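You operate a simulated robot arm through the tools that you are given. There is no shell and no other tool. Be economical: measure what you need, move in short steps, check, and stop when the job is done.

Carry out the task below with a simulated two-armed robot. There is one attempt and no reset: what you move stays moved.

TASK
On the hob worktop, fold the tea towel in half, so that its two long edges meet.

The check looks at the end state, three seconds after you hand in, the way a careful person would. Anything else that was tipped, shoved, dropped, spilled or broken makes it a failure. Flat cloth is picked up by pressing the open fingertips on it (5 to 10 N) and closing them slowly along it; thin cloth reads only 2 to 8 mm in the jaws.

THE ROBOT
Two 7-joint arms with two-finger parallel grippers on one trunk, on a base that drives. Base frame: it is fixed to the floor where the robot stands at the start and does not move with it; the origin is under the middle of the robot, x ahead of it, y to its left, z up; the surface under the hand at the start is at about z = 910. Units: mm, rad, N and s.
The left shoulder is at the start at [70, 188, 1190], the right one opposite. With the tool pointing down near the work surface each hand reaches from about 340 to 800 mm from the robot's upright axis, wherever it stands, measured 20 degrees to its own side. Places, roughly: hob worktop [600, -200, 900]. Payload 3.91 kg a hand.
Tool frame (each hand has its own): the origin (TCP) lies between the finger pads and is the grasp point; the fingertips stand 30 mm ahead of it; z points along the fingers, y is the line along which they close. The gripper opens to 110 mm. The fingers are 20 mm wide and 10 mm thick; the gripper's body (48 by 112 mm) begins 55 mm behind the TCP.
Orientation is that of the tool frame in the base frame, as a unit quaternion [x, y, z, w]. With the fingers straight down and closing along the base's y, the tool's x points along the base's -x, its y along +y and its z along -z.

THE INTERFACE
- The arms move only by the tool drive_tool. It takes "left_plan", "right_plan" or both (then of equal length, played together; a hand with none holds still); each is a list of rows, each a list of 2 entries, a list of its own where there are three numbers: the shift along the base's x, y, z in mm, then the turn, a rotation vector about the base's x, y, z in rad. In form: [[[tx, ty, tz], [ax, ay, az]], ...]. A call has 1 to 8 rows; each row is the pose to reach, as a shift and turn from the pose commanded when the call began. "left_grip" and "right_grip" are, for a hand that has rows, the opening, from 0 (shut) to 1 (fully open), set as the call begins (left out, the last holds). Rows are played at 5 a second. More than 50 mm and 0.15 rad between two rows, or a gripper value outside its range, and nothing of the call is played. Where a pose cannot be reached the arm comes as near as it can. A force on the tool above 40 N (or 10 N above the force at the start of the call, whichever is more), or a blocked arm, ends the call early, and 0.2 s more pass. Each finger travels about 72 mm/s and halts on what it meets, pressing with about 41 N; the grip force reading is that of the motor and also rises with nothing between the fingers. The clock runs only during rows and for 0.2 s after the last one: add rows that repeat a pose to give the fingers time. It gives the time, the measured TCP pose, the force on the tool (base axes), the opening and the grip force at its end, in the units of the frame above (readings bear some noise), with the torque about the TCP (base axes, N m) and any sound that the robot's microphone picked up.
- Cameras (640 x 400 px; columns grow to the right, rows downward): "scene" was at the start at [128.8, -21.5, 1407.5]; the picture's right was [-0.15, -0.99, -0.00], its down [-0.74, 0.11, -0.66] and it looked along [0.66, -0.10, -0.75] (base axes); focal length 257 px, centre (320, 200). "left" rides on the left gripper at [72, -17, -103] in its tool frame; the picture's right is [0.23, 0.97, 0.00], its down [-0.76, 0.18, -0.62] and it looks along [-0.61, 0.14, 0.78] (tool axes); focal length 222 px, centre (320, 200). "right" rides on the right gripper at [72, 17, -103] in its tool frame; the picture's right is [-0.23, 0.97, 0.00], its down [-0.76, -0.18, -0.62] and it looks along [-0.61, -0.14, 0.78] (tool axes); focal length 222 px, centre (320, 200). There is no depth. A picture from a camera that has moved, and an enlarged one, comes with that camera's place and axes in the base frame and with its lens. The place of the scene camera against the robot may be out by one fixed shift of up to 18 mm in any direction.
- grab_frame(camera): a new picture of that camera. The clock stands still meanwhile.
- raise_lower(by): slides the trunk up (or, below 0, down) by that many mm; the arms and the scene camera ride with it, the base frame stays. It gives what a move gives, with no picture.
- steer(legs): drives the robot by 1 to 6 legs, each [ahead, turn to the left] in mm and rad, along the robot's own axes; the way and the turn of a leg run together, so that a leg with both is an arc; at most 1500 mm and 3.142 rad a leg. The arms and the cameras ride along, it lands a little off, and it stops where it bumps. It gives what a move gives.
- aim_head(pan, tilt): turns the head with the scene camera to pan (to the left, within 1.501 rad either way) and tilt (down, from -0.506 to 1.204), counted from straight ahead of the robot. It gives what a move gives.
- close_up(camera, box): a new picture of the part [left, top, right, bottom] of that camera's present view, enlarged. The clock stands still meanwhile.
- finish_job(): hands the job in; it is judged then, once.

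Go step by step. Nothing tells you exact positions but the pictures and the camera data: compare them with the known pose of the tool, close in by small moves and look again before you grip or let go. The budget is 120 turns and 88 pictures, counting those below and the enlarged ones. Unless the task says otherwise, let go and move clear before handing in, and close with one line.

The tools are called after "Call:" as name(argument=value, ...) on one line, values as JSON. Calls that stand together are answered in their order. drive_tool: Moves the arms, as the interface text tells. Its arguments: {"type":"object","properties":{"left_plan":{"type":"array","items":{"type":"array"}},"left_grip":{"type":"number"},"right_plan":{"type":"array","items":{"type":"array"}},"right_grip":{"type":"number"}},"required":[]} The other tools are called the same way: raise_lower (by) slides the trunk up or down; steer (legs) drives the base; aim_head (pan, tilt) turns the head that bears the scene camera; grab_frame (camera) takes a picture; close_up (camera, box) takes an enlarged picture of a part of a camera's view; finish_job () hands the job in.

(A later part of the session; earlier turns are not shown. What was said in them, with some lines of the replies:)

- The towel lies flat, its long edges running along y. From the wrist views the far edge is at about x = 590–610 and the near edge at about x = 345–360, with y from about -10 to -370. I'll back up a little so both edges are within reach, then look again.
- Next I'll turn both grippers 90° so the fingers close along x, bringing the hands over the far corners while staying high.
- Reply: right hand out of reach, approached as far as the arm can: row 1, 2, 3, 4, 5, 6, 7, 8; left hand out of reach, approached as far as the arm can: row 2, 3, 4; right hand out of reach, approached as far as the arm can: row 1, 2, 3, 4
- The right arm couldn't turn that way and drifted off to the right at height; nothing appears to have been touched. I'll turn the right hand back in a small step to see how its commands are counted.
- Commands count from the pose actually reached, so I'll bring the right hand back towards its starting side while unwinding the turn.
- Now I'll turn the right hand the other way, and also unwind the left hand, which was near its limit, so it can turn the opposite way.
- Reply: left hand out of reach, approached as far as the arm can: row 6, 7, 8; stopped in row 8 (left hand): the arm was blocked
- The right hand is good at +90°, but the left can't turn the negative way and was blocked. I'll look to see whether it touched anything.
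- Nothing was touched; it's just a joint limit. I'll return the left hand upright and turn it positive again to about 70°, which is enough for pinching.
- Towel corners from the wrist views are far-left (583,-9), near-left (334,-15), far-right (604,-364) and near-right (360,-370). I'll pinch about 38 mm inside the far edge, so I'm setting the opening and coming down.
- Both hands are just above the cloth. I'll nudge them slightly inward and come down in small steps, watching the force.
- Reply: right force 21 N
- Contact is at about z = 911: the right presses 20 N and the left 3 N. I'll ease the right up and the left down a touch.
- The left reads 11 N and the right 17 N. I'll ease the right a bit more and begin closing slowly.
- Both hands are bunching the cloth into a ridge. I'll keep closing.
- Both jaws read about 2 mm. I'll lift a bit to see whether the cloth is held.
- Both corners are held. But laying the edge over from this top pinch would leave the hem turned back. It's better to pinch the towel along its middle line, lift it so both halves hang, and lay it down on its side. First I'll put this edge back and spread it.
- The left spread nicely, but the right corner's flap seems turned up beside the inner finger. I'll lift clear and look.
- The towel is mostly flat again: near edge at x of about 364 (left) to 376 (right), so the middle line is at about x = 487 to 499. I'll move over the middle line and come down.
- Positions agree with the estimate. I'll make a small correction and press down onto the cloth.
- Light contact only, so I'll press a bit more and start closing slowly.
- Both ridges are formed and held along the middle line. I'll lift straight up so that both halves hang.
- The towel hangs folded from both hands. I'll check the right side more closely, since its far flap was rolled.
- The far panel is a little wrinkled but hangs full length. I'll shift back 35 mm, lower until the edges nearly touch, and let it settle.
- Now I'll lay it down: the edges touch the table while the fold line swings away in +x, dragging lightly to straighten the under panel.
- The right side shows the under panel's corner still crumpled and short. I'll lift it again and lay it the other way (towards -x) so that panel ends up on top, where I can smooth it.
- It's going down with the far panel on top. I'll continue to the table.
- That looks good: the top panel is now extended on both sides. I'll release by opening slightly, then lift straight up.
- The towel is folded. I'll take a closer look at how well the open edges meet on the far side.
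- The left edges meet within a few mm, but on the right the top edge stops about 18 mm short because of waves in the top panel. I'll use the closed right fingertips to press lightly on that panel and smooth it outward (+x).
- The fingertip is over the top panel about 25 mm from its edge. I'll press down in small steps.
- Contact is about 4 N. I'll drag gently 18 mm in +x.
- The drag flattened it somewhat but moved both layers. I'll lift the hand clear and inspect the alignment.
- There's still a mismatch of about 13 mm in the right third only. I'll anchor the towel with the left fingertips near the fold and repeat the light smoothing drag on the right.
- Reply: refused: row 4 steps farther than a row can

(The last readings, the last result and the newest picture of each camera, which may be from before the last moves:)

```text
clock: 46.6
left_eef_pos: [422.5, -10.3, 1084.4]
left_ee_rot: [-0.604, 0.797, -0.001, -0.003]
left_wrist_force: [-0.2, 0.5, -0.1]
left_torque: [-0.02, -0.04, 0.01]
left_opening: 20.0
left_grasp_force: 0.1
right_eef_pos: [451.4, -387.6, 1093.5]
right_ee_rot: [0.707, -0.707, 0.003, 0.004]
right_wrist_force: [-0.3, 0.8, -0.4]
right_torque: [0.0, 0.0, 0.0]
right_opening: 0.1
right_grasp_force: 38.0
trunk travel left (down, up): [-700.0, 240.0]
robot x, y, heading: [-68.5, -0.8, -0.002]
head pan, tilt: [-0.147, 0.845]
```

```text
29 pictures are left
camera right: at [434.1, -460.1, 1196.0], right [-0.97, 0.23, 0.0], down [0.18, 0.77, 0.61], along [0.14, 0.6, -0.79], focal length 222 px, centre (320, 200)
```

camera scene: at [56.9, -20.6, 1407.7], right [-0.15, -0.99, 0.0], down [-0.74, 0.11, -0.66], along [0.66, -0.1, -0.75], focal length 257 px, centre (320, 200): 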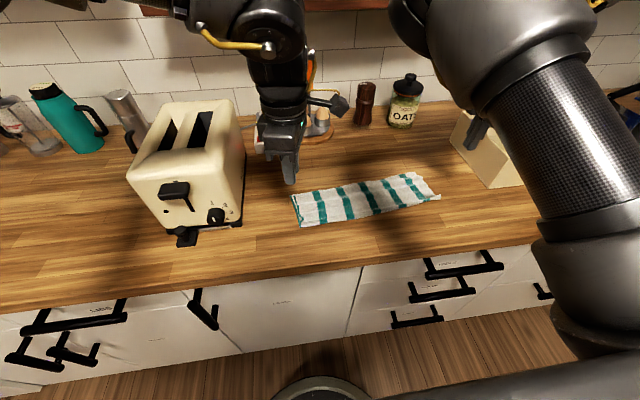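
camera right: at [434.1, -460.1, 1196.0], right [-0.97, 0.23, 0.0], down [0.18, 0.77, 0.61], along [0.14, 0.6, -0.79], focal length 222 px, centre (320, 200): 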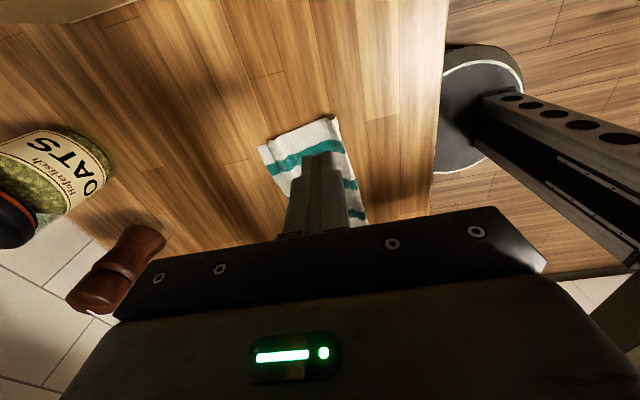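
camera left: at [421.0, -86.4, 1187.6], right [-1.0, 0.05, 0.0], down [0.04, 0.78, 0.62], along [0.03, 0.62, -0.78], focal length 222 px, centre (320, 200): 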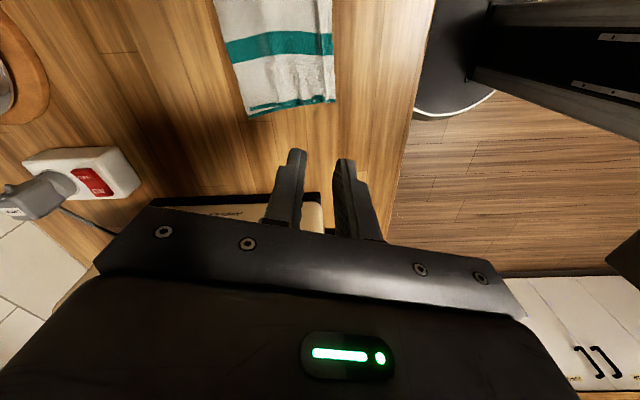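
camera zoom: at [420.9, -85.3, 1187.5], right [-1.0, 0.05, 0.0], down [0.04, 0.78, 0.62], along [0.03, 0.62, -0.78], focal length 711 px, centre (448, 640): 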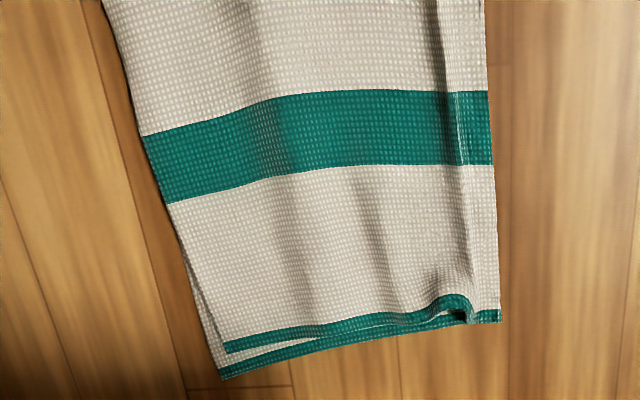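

That was refused because a step was too large, so I'll redo it with smaller steps, the left hand first.

Call:
drive_tool(left_plan=[[[4, -30, -5], [0, 0, 0]], [[8, -60, -15], [0, 0, 0]], [[12, -90, -25], [0, 0, 0]], [[18, -120, -40], [0, 0, 0]], [[24, -150, -60], [0, 0, 0]], [[27, -175, -90], [0, 0, 0]], [[27, -185, -115], [0, 0, 0]], [[27, -185, -132], [0, 0, 0]]], left_grip=0.0)

Call:
grab_frame(camera="scene")

```text
clock: 48.4
left_eef_pos: [428.0, -137.2, 950.7]
left_ee_rot: [-0.605, 0.797, -0.002, -0.004]
left_wrist_force: [-0.5, 0.6, -0.6]
left_torque: [0.0, 0.01, 0.04]
left_opening: 0.1
left_grasp_force: 38.1
left hand out of reach, approached as far as the arm can: row 4, 5, 6, 7, 8
right_eef_pos: [454.2, -389.9, 1092.1]
right_ee_rot: [-0.706, 0.708, -0.002, -0.005]
right_wrist_force: [0.5, 0.7, 0.2]
right_torque: [0.01, 0.02, -0.01]
right_opening: 0.1
right_grasp_force: 37.6
trunk travel left (down, up): [-700.0, 240.0]
robot x, y, heading: [-65.4, 0.3, 0.001]
head pan, tilt: [-0.147, 0.845]
```

```text
28 pictures are left
camera scene: at [59.8, -21.4, 1407.4], right [-0.15, -0.99, 0.0], down [-0.74, 0.11, -0.66], along [0.66, -0.1, -0.75], focal length 257 px, centre (320, 200)
```

scene: 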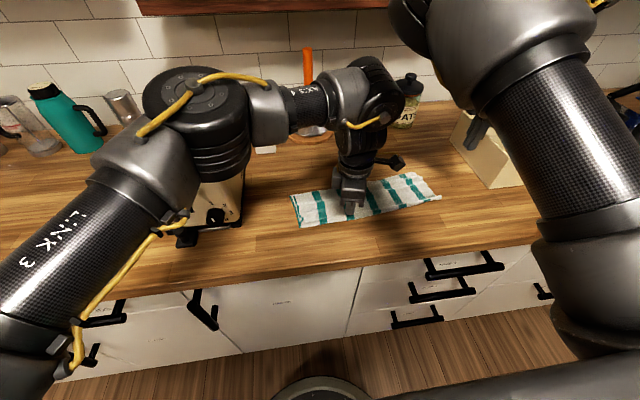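

The left hand reaches only to y = -137, which is still usable as an anchor. I'll move it slightly inward from the fold and press, and bring the right hand down over the panel.

Call:
drive_tool(left_plan=[[[7, 5, 0], [0, 0, 0]], [[14, 8, 0], [0, 0, 0]], [[14, 8, -3], [0, 0, 0]], [[14, 8, -6], [0, 0, 0]], [[14, 8, -8], [0, 0, 0]], [[14, 8, -9], [0, 0, 0]], [[14, 8, -10], [0, 0, 0]]], right_plan=[[[10, 5, -10], [0, 0, 0]], [[20, 15, -30], [0, 0, 0]], [[30, 25, -60], [0, 0, 0]], [[43, 34, -95], [0, 0, 0]], [[43, 38, -125], [0, 0, 0]], [[43, 38, -140], [0, 0, 0]], [[43, 38, -147], [0, 0, 0]]])

Call:
grab_frame(camera="right")

```text
clock: 49.6
left_eef_pos: [440.5, -126.7, 943.3]
left_ee_rot: [-0.605, 0.796, 0.004, -0.003]
left_wrist_force: [-0.2, -0.4, 11.3]
left_torque: [0.0, 0.0, -0.02]
left_opening: 0.0
left_grasp_force: 37.5
right_eef_pos: [497.8, -355.4, 989.0]
right_ee_rot: [-0.704, 0.71, -0.01, 0.002]
right_wrist_force: [-0.4, -0.3, -0.1]
right_torque: [-0.01, 0.0, -0.03]
right_opening: 0.2
right_grasp_force: 37.5
trunk travel left (down, up): [-700.0, 240.0]
robot x, y, heading: [-68.8, 3.3, -0.0]
head pan, tilt: [-0.147, 0.845]
stopped in row 5 (left hand): the force on the tool passed its limit at 100 N (the readings are from after the stop); the commanded pose is now the measured one
```

```text
27 pictures are left
camera right: at [479.3, -426.7, 1091.8], right [-0.97, 0.23, -0.02], down [0.17, 0.77, 0.62], along [0.16, 0.6, -0.79], focal length 222 px, centre (320, 200)
```

right: 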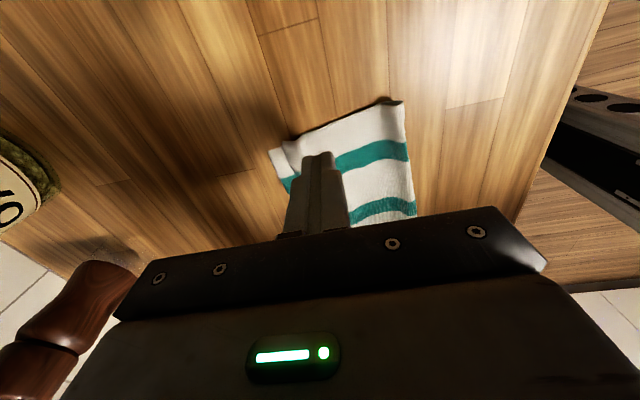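

The left anchor now sits at about 11 N. I'll continue bringing the right hand down.

Call:
drive_tool(right_plan=[[[1, 6, -20], [0, 0, 0]], [[1, 11, -38], [0, 0, 0]], [[1, 11, -43], [0, 0, 0]], [[1, 11, -45], [0, 0, 0]]])

```text
clock: 49.9
left_eef_pos: [439.1, -127.2, 941.8]
left_ee_rot: [-0.605, 0.796, 0.002, -0.003]
left_wrist_force: [-1.1, -0.4, 20.4]
left_torque: [0.04, 0.04, 0.03]
left_opening: 0.0
left_grasp_force: 37.3
right_eef_pos: [501.1, -354.3, 988.7]
right_ee_rot: [-0.703, 0.711, -0.013, 0.006]
right_wrist_force: [0.7, 0.6, 0.0]
right_torque: [0.01, 0.01, 0.0]
right_opening: 0.0
right_grasp_force: 37.9
trunk travel left (down, up): [-700.0, 240.0]
robot x, y, heading: [-69.6, -2.9, -0.003]
head pan, tilt: [-0.147, 0.845]
stopped in row 1 (left hand): the force on the tool passed its limit at 54 N (the readings are from after the stop); the commanded pose is now the measured one
```

The left force is creeping, so I'll ease it up 1 mm while moving the right.

Call:
drive_tool(left_plan=[[[0, 0, 1], [0, 0, 0]], [[0, 0, 1], [0, 0, 0]], [[0, 0, 1], [0, 0, 0]], [[0, 0, 1], [0, 0, 0]]], right_plan=[[[0, 5, -18], [0, 0, 0]], [[-1, 10, -36], [0, 0, 0]], [[-1, 10, -43], [0, 0, 0]], [[-1, 10, -45], [0, 0, 0]]])

```text
clock: 50.2
left_eef_pos: [439.4, -126.8, 941.1]
left_ee_rot: [-0.605, 0.797, 0.002, -0.004]
left_wrist_force: [-2.7, -0.3, 21.7]
left_torque: [0.0, 0.08, 0.02]
left_opening: 0.1
left_grasp_force: 37.7
right_eef_pos: [501.3, -356.2, 989.0]
right_ee_rot: [-0.702, 0.711, -0.015, 0.009]
right_wrist_force: [0.2, -0.7, 0.3]
right_torque: [0.02, 0.03, 0.01]
right_opening: 0.0
right_grasp_force: 37.5
trunk travel left (down, up): [-700.0, 240.0]
robot x, y, heading: [-71.4, 1.7, -0.003]
head pan, tilt: [-0.147, 0.845]
stopped in row 1 (left hand): the force on the tool passed its limit at 52 N (the readings are from after the stop); the commanded pose is now the measured one
```

The left arm behaves oddly at this limit, so I'll lift it off the cloth first.

Call:
drive_tool(left_plan=[[[0, 0, 5], [0, 0, 0]], [[0, 0, 8], [0, 0, 0]]])

```text
clock: 50.8
left_eef_pos: [441.5, -123.9, 943.2]
left_ee_rot: [-0.606, 0.795, 0.006, -0.005]
left_wrist_force: [-0.5, -0.3, 0.4]
left_torque: [-0.02, -0.04, -0.01]
left_opening: 0.0
left_grasp_force: 37.6
right_eef_pos: [505.1, -354.4, 990.2]
right_ee_rot: [-0.703, 0.711, -0.016, 0.011]
right_wrist_force: [-0.1, -0.5, 0.5]
right_torque: [0.01, 0.0, 0.01]
right_opening: 0.0
right_grasp_force: 37.3
trunk travel left (down, up): [-700.0, 240.0]
robot x, y, heading: [-68.3, 3.2, 0.0]
head pan, tilt: [-0.147, 0.845]
```

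Now it's just free. I'll move the anchor to a more comfortable spot (y about -95) and bring the right hand down at the same time.

Call:
drive_tool(left_plan=[[[0, 10, 5], [0, 0, 0]], [[0, 20, 8], [0, 0, 0]], [[0, 30, 8], [0, 0, 0]], [[0, 30, 6], [0, 0, 0]]], right_plan=[[[-2, 4, -15], [0, 0, 0]], [[-4, 8, -30], [0, 0, 0]], [[-6, 10, -40], [0, 0, 0]], [[-6, 10, -43], [0, 0, 0]]])

```text
clock: 51.2
left_eef_pos: [434.6, -117.4, 940.8]
left_ee_rot: [-0.603, 0.798, 0.009, -0.007]
left_wrist_force: [-4.3, -2.9, 21.4]
left_torque: [-0.15, 0.05, -0.06]
left_opening: 0.1
left_grasp_force: 37.1
right_eef_pos: [507.0, -348.6, 992.6]
right_ee_rot: [-0.705, 0.708, -0.027, 0.019]
right_wrist_force: [-0.3, -0.2, -0.1]
right_torque: [0.0, -0.01, 0.0]
right_opening: 0.1
right_grasp_force: 37.4
trunk travel left (down, up): [-700.0, 240.0]
robot x, y, heading: [-71.3, -1.0, 0.001]
head pan, tilt: [-0.147, 0.845]
stopped in row 2 (left hand): the force on the tool passed its limit at 48 N (the readings are from after the stop); the commanded pose is now the measured one
```

Neither arm is going where commanded; they may be touching each other. I'll look.

Call:
grab_frame(camera="scene")

Call:
grab_frame(camera="left")

```text
26 pictures are left
camera scene: at [56.9, -20.6, 1408.0], right [-0.15, -0.99, 0.0], down [-0.74, 0.11, -0.66], along [0.66, -0.1, -0.75], focal length 257 px, centre (320, 200)
```

scene: 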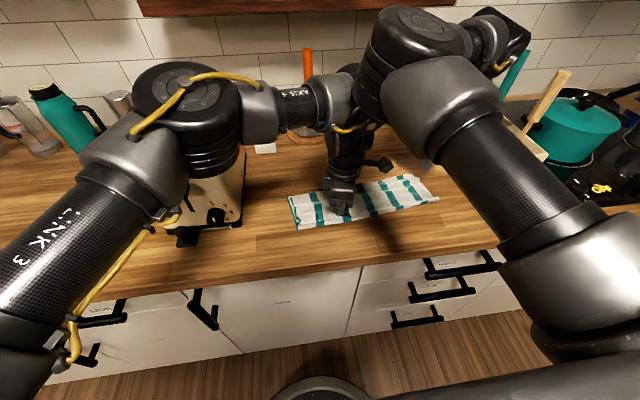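

```text
25 pictures are left
camera left: at [434.4, -193.0, 1043.6], right [-1.0, 0.05, 0.02], down [0.05, 0.78, 0.63], along [0.01, 0.63, -0.78], focal length 222 px, centre (320, 200)
```

left: 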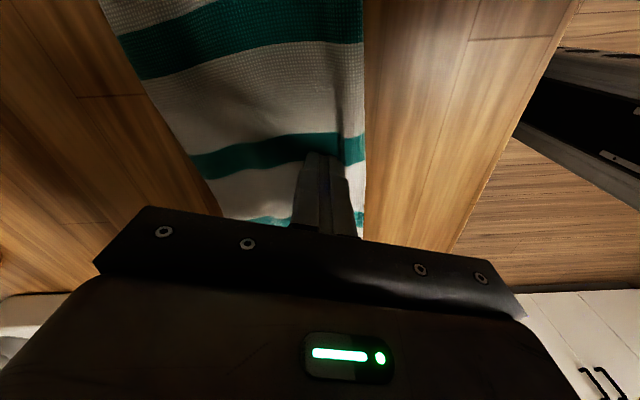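

The right elbow is leaning on the left wrist. I'll retreat the right hand up and away to the right.

Call:
drive_tool(right_plan=[[[0, -10, 10], [0, 0, 0]], [[0, -25, 25], [0, 0, 0]], [[-5, -40, 45], [0, 0, 0]], [[-15, -50, 70], [0, 0, 0]], [[-30, -55, 95], [0, 0, 0]]])

```text
clock: 52.4
left_eef_pos: [434.1, -116.1, 941.8]
left_ee_rot: [-0.602, 0.799, 0.009, -0.004]
left_wrist_force: [-1.1, 0.2, 22.7]
left_torque: [-0.08, -0.07, 0.01]
left_opening: 0.0
left_grasp_force: 37.6
right_eef_pos: [475.9, -404.0, 1085.0]
right_ee_rot: [-0.704, 0.709, -0.026, 0.019]
right_wrist_force: [-0.4, -0.5, 0.3]
right_torque: [-0.02, 0.03, 0.01]
right_opening: 0.1
right_grasp_force: 37.1
trunk travel left (down, up): [-700.0, 240.0]
robot x, y, heading: [-72.0, -0.9, 0.002]
head pan, tilt: [-0.147, 0.845]
```

Clear. Next the left goes up and back to its own side.

Call:
drive_tool(left_plan=[[[0, 0, 10], [0, 0, 0]], [[0, 5, 30], [0, 0, 0]], [[0, 25, 55], [0, 0, 0]], [[0, 50, 80], [0, 0, 0]], [[0, 75, 105], [0, 0, 0]], [[0, 105, 130], [0, 0, 0]]])

Call:
close_up(camera="scene", box=[280, 155, 450, 235])

Call:
close_up(camera="right", box=[220, 80, 380, 180])

Call:
grab_frame(camera="left")

```text
clock: 53.8
left_eef_pos: [435.9, -11.1, 1071.7]
left_ee_rot: [-0.601, 0.799, 0.011, -0.006]
left_wrist_force: [-0.7, 0.5, 0.7]
left_torque: [-0.06, 0.01, -0.02]
left_opening: 0.0
left_grasp_force: 37.6
right_eef_pos: [478.6, -402.7, 1084.6]
right_ee_rot: [-0.705, 0.708, -0.025, 0.018]
right_wrist_force: [-0.2, 0.0, -0.4]
right_torque: [0.0, 0.02, -0.01]
right_opening: 0.0
right_grasp_force: 37.8
trunk travel left (down, up): [-700.0, 240.0]
robot x, y, heading: [-71.4, 0.6, 0.001]
head pan, tilt: [-0.147, 0.845]
```

```text
3.76 times, centred on (365, 195) of scene
camera zoom: at [58.7, -19.5, 1407.5], right [-0.15, -0.99, 0.0], down [-0.74, 0.11, -0.66], along [0.66, -0.1, -0.75], focal length 966 px, centre (151, 219)
```

zoom: 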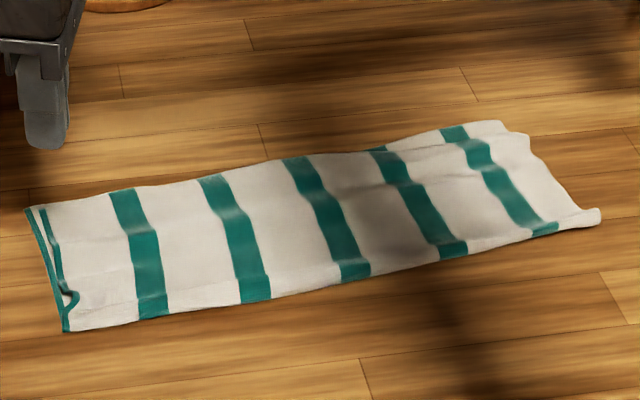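

```text
4.00 times, centred on (300, 130) of right
camera zoom: at [454.0, -474.7, 1186.2], right [-0.97, 0.23, -0.06], down [0.14, 0.77, 0.62], along [0.19, 0.6, -0.78], focal length 888 px, centre (400, 480)
```

zoom: 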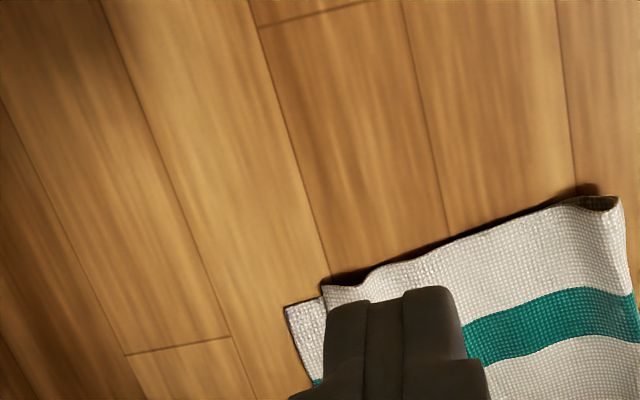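

```text
22 pictures are left
camera left: at [435.5, -87.4, 1173.0], right [-1.0, 0.05, 0.02], down [0.05, 0.78, 0.63], along [0.01, 0.63, -0.78], focal length 222 px, centre (320, 200)
```

left: 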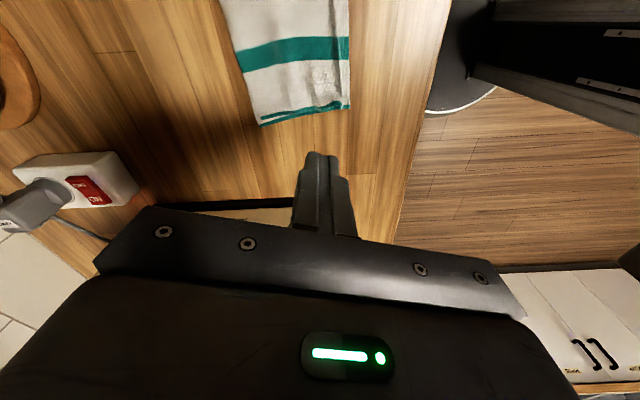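

It's a good fold with about 12–15 mm mismatch at the right corner only. I'll do one more light smoothing stroke with the right hand, the left staying clear.

Call:
drive_tool(right_plan=[[[8, 15, -20], [0, 0, 0]], [[16, 35, -45], [0, 0, 0]], [[24, 55, -70], [0, 0, 0]], [[28, 70, -100], [0, 0, 0]], [[28, 73, -128], [0, 0, 0]], [[28, 73, -139], [0, 0, 0]], [[28, 73, -141], [0, 0, 0]]])

Call:
close_up(camera="right", box=[220, 100, 460, 250])

```text
clock: 55.4
left_eef_pos: [436.0, -12.9, 1072.5]
left_ee_rot: [-0.602, 0.798, 0.012, -0.005]
left_wrist_force: [-0.2, 1.0, -0.2]
left_torque: [-0.01, 0.0, -0.02]
left_opening: 0.0
left_grasp_force: 37.6
right_eef_pos: [506.5, -331.7, 942.1]
right_ee_rot: [-0.705, 0.709, -0.025, 0.017]
right_wrist_force: [0.1, -1.2, 1.3]
right_torque: [-0.01, 0.01, -0.01]
right_opening: 0.2
right_grasp_force: 37.0
trunk travel left (down, up): [-700.0, 240.0]
robot x, y, heading: [-70.2, 1.4, -0.001]
head pan, tilt: [-0.147, 0.845]
```

```text
2.67 times, centred on (340, 175) of right
camera zoom: at [482.3, -403.6, 1044.5], right [-0.97, 0.23, -0.06], down [0.14, 0.77, 0.63], along [0.19, 0.6, -0.78], focal length 592 px, centre (267, 267)
```

zoom: 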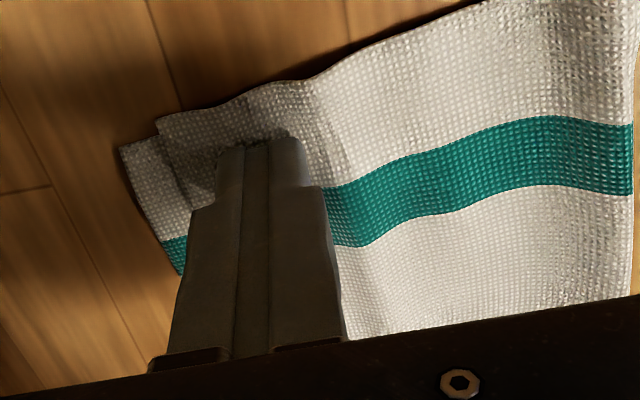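

Contact is very light (about 1–2 N), which should move mainly the top layer. I'll stroke outward 20 mm.

Call:
drive_tool(right_plan=[[[3, 0, -0.3], [0, 0, 0]], [[7, 0, -0.3], [0, 0, 0]], [[11, 0, -0.3], [0, 0, 0]], [[15, 0, -0.3], [0, 0, 0]], [[19, 0, -0.3], [0, 0, 0]]])

Call:
close_up(camera="right", box=[220, 100, 460, 250])

```text
clock: 56.6
left_eef_pos: [436.8, -12.9, 1070.6]
left_ee_rot: [-0.601, 0.799, 0.011, -0.005]
left_wrist_force: [0.0, -0.4, -0.2]
left_torque: [0.01, -0.01, -0.01]
left_opening: 0.0
left_grasp_force: 37.5
right_eef_pos: [525.0, -331.2, 942.5]
right_ee_rot: [-0.705, 0.708, -0.026, 0.018]
right_wrist_force: [-0.3, 0.7, 0.9]
right_torque: [-0.05, 0.01, -0.01]
right_opening: 0.0
right_grasp_force: 38.1
trunk travel left (down, up): [-700.0, 240.0]
robot x, y, heading: [-70.1, -2.2, -0.005]
head pan, tilt: [-0.147, 0.845]
```

```text
2.67 times, centred on (340, 175) of right
camera zoom: at [501.2, -403.2, 1044.5], right [-0.97, 0.23, -0.06], down [0.14, 0.77, 0.63], along [0.19, 0.6, -0.78], focal length 592 px, centre (267, 267)
```

zoom: 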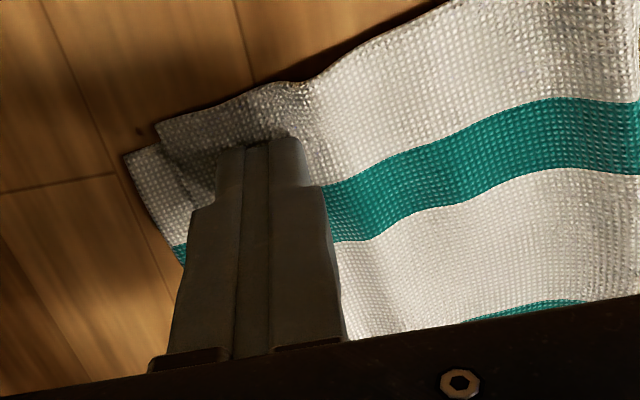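

The remaining mismatch is about 9 mm at that corner. I'll lift straight up, move clear, and do a final check.

Call:
drive_tool(right_plan=[[[0, 0, 15], [0, 0, 0]], [[0, 0, 50], [0, 0, 0]], [[0, -20, 85], [0, 0, 0]], [[-10, -45, 120], [0, 0, 0]], [[-20, -75, 145], [0, 0, 0]], [[-30, -90, 170], [0, 0, 0]]], left_plan=[[[0, 5, 10], [0, 0, 0]], [[0, 10, 20], [0, 0, 0]], [[0, 15, 30], [0, 0, 0]], [[0, 20, 40], [0, 0, 0]], [[0, 25, 50], [0, 0, 0]], [[0, 30, 60], [0, 0, 0]]])

Call:
grab_frame(camera="scene")

Call:
close_up(camera="scene", box=[280, 150, 450, 240])

Call:
close_up(camera="right", box=[240, 100, 400, 200])

```text
clock: 58.0
left_eef_pos: [435.8, 17.1, 1130.5]
left_ee_rot: [-0.602, 0.798, 0.011, -0.005]
left_wrist_force: [0.4, 1.0, -0.7]
left_torque: [0.05, -0.01, 0.04]
left_opening: 0.3
left_grasp_force: 37.7
right_eef_pos: [494.0, -421.5, 1113.4]
right_ee_rot: [-0.704, 0.709, -0.023, 0.018]
right_wrist_force: [-0.9, -0.6, -0.8]
right_torque: [0.01, 0.04, -0.01]
right_opening: 0.2
right_grasp_force: 37.7
trunk travel left (down, up): [-700.0, 240.0]
robot x, y, heading: [-66.6, 0.6, -0.002]
head pan, tilt: [-0.147, 0.845]
```

```text
19 pictures are left
camera scene: at [57.6, -21.9, 1407.6], right [-0.15, -0.99, 0.0], down [-0.74, 0.11, -0.66], along [0.66, -0.1, -0.75], focal length 257 px, centre (320, 200)
```

scene: 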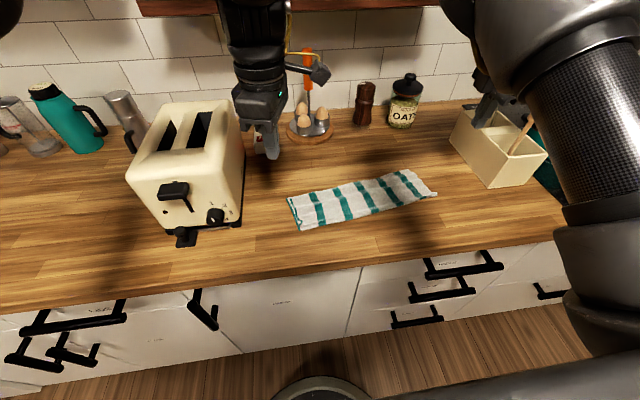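

```text
3.76 times, centred on (365, 195) of scene
camera zoom: at [57.6, -21.9, 1407.6], right [-0.15, -0.99, 0.0], down [-0.74, 0.11, -0.66], along [0.66, -0.1, -0.75], focal length 966 px, centre (151, 219)
```

zoom: 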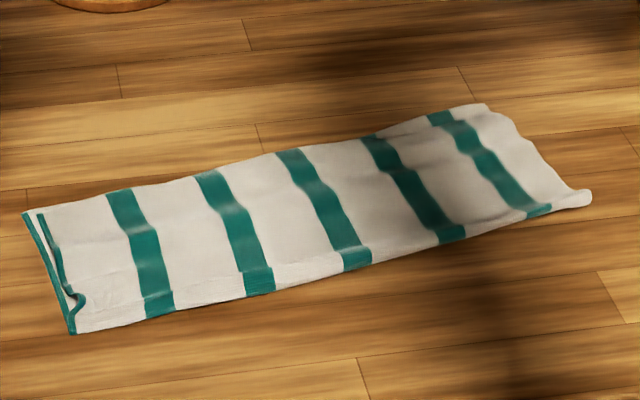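

```text
4.00 times, centred on (320, 150) of right
camera zoom: at [469.7, -494.3, 1215.2], right [-0.97, 0.23, -0.06], down [0.14, 0.77, 0.63], along [0.19, 0.6, -0.78], focal length 888 px, centre (320, 400)
```

zoom: 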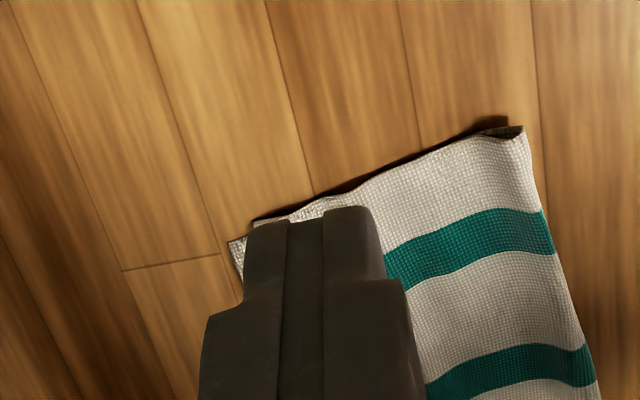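

The towel is folded in half with its long edges meeting, within about 10 mm at the one corner. Both hands are clear and nothing else has moved, so I'm handing in.

Call:
finish_job()

```text
The job is handed in.
```

The tea towel is folded in half on the hob worktop with its two long edges meeting; the largest gap I could see is about 10 mm, at the far right-hand corner, and nothing else appears to have moved.
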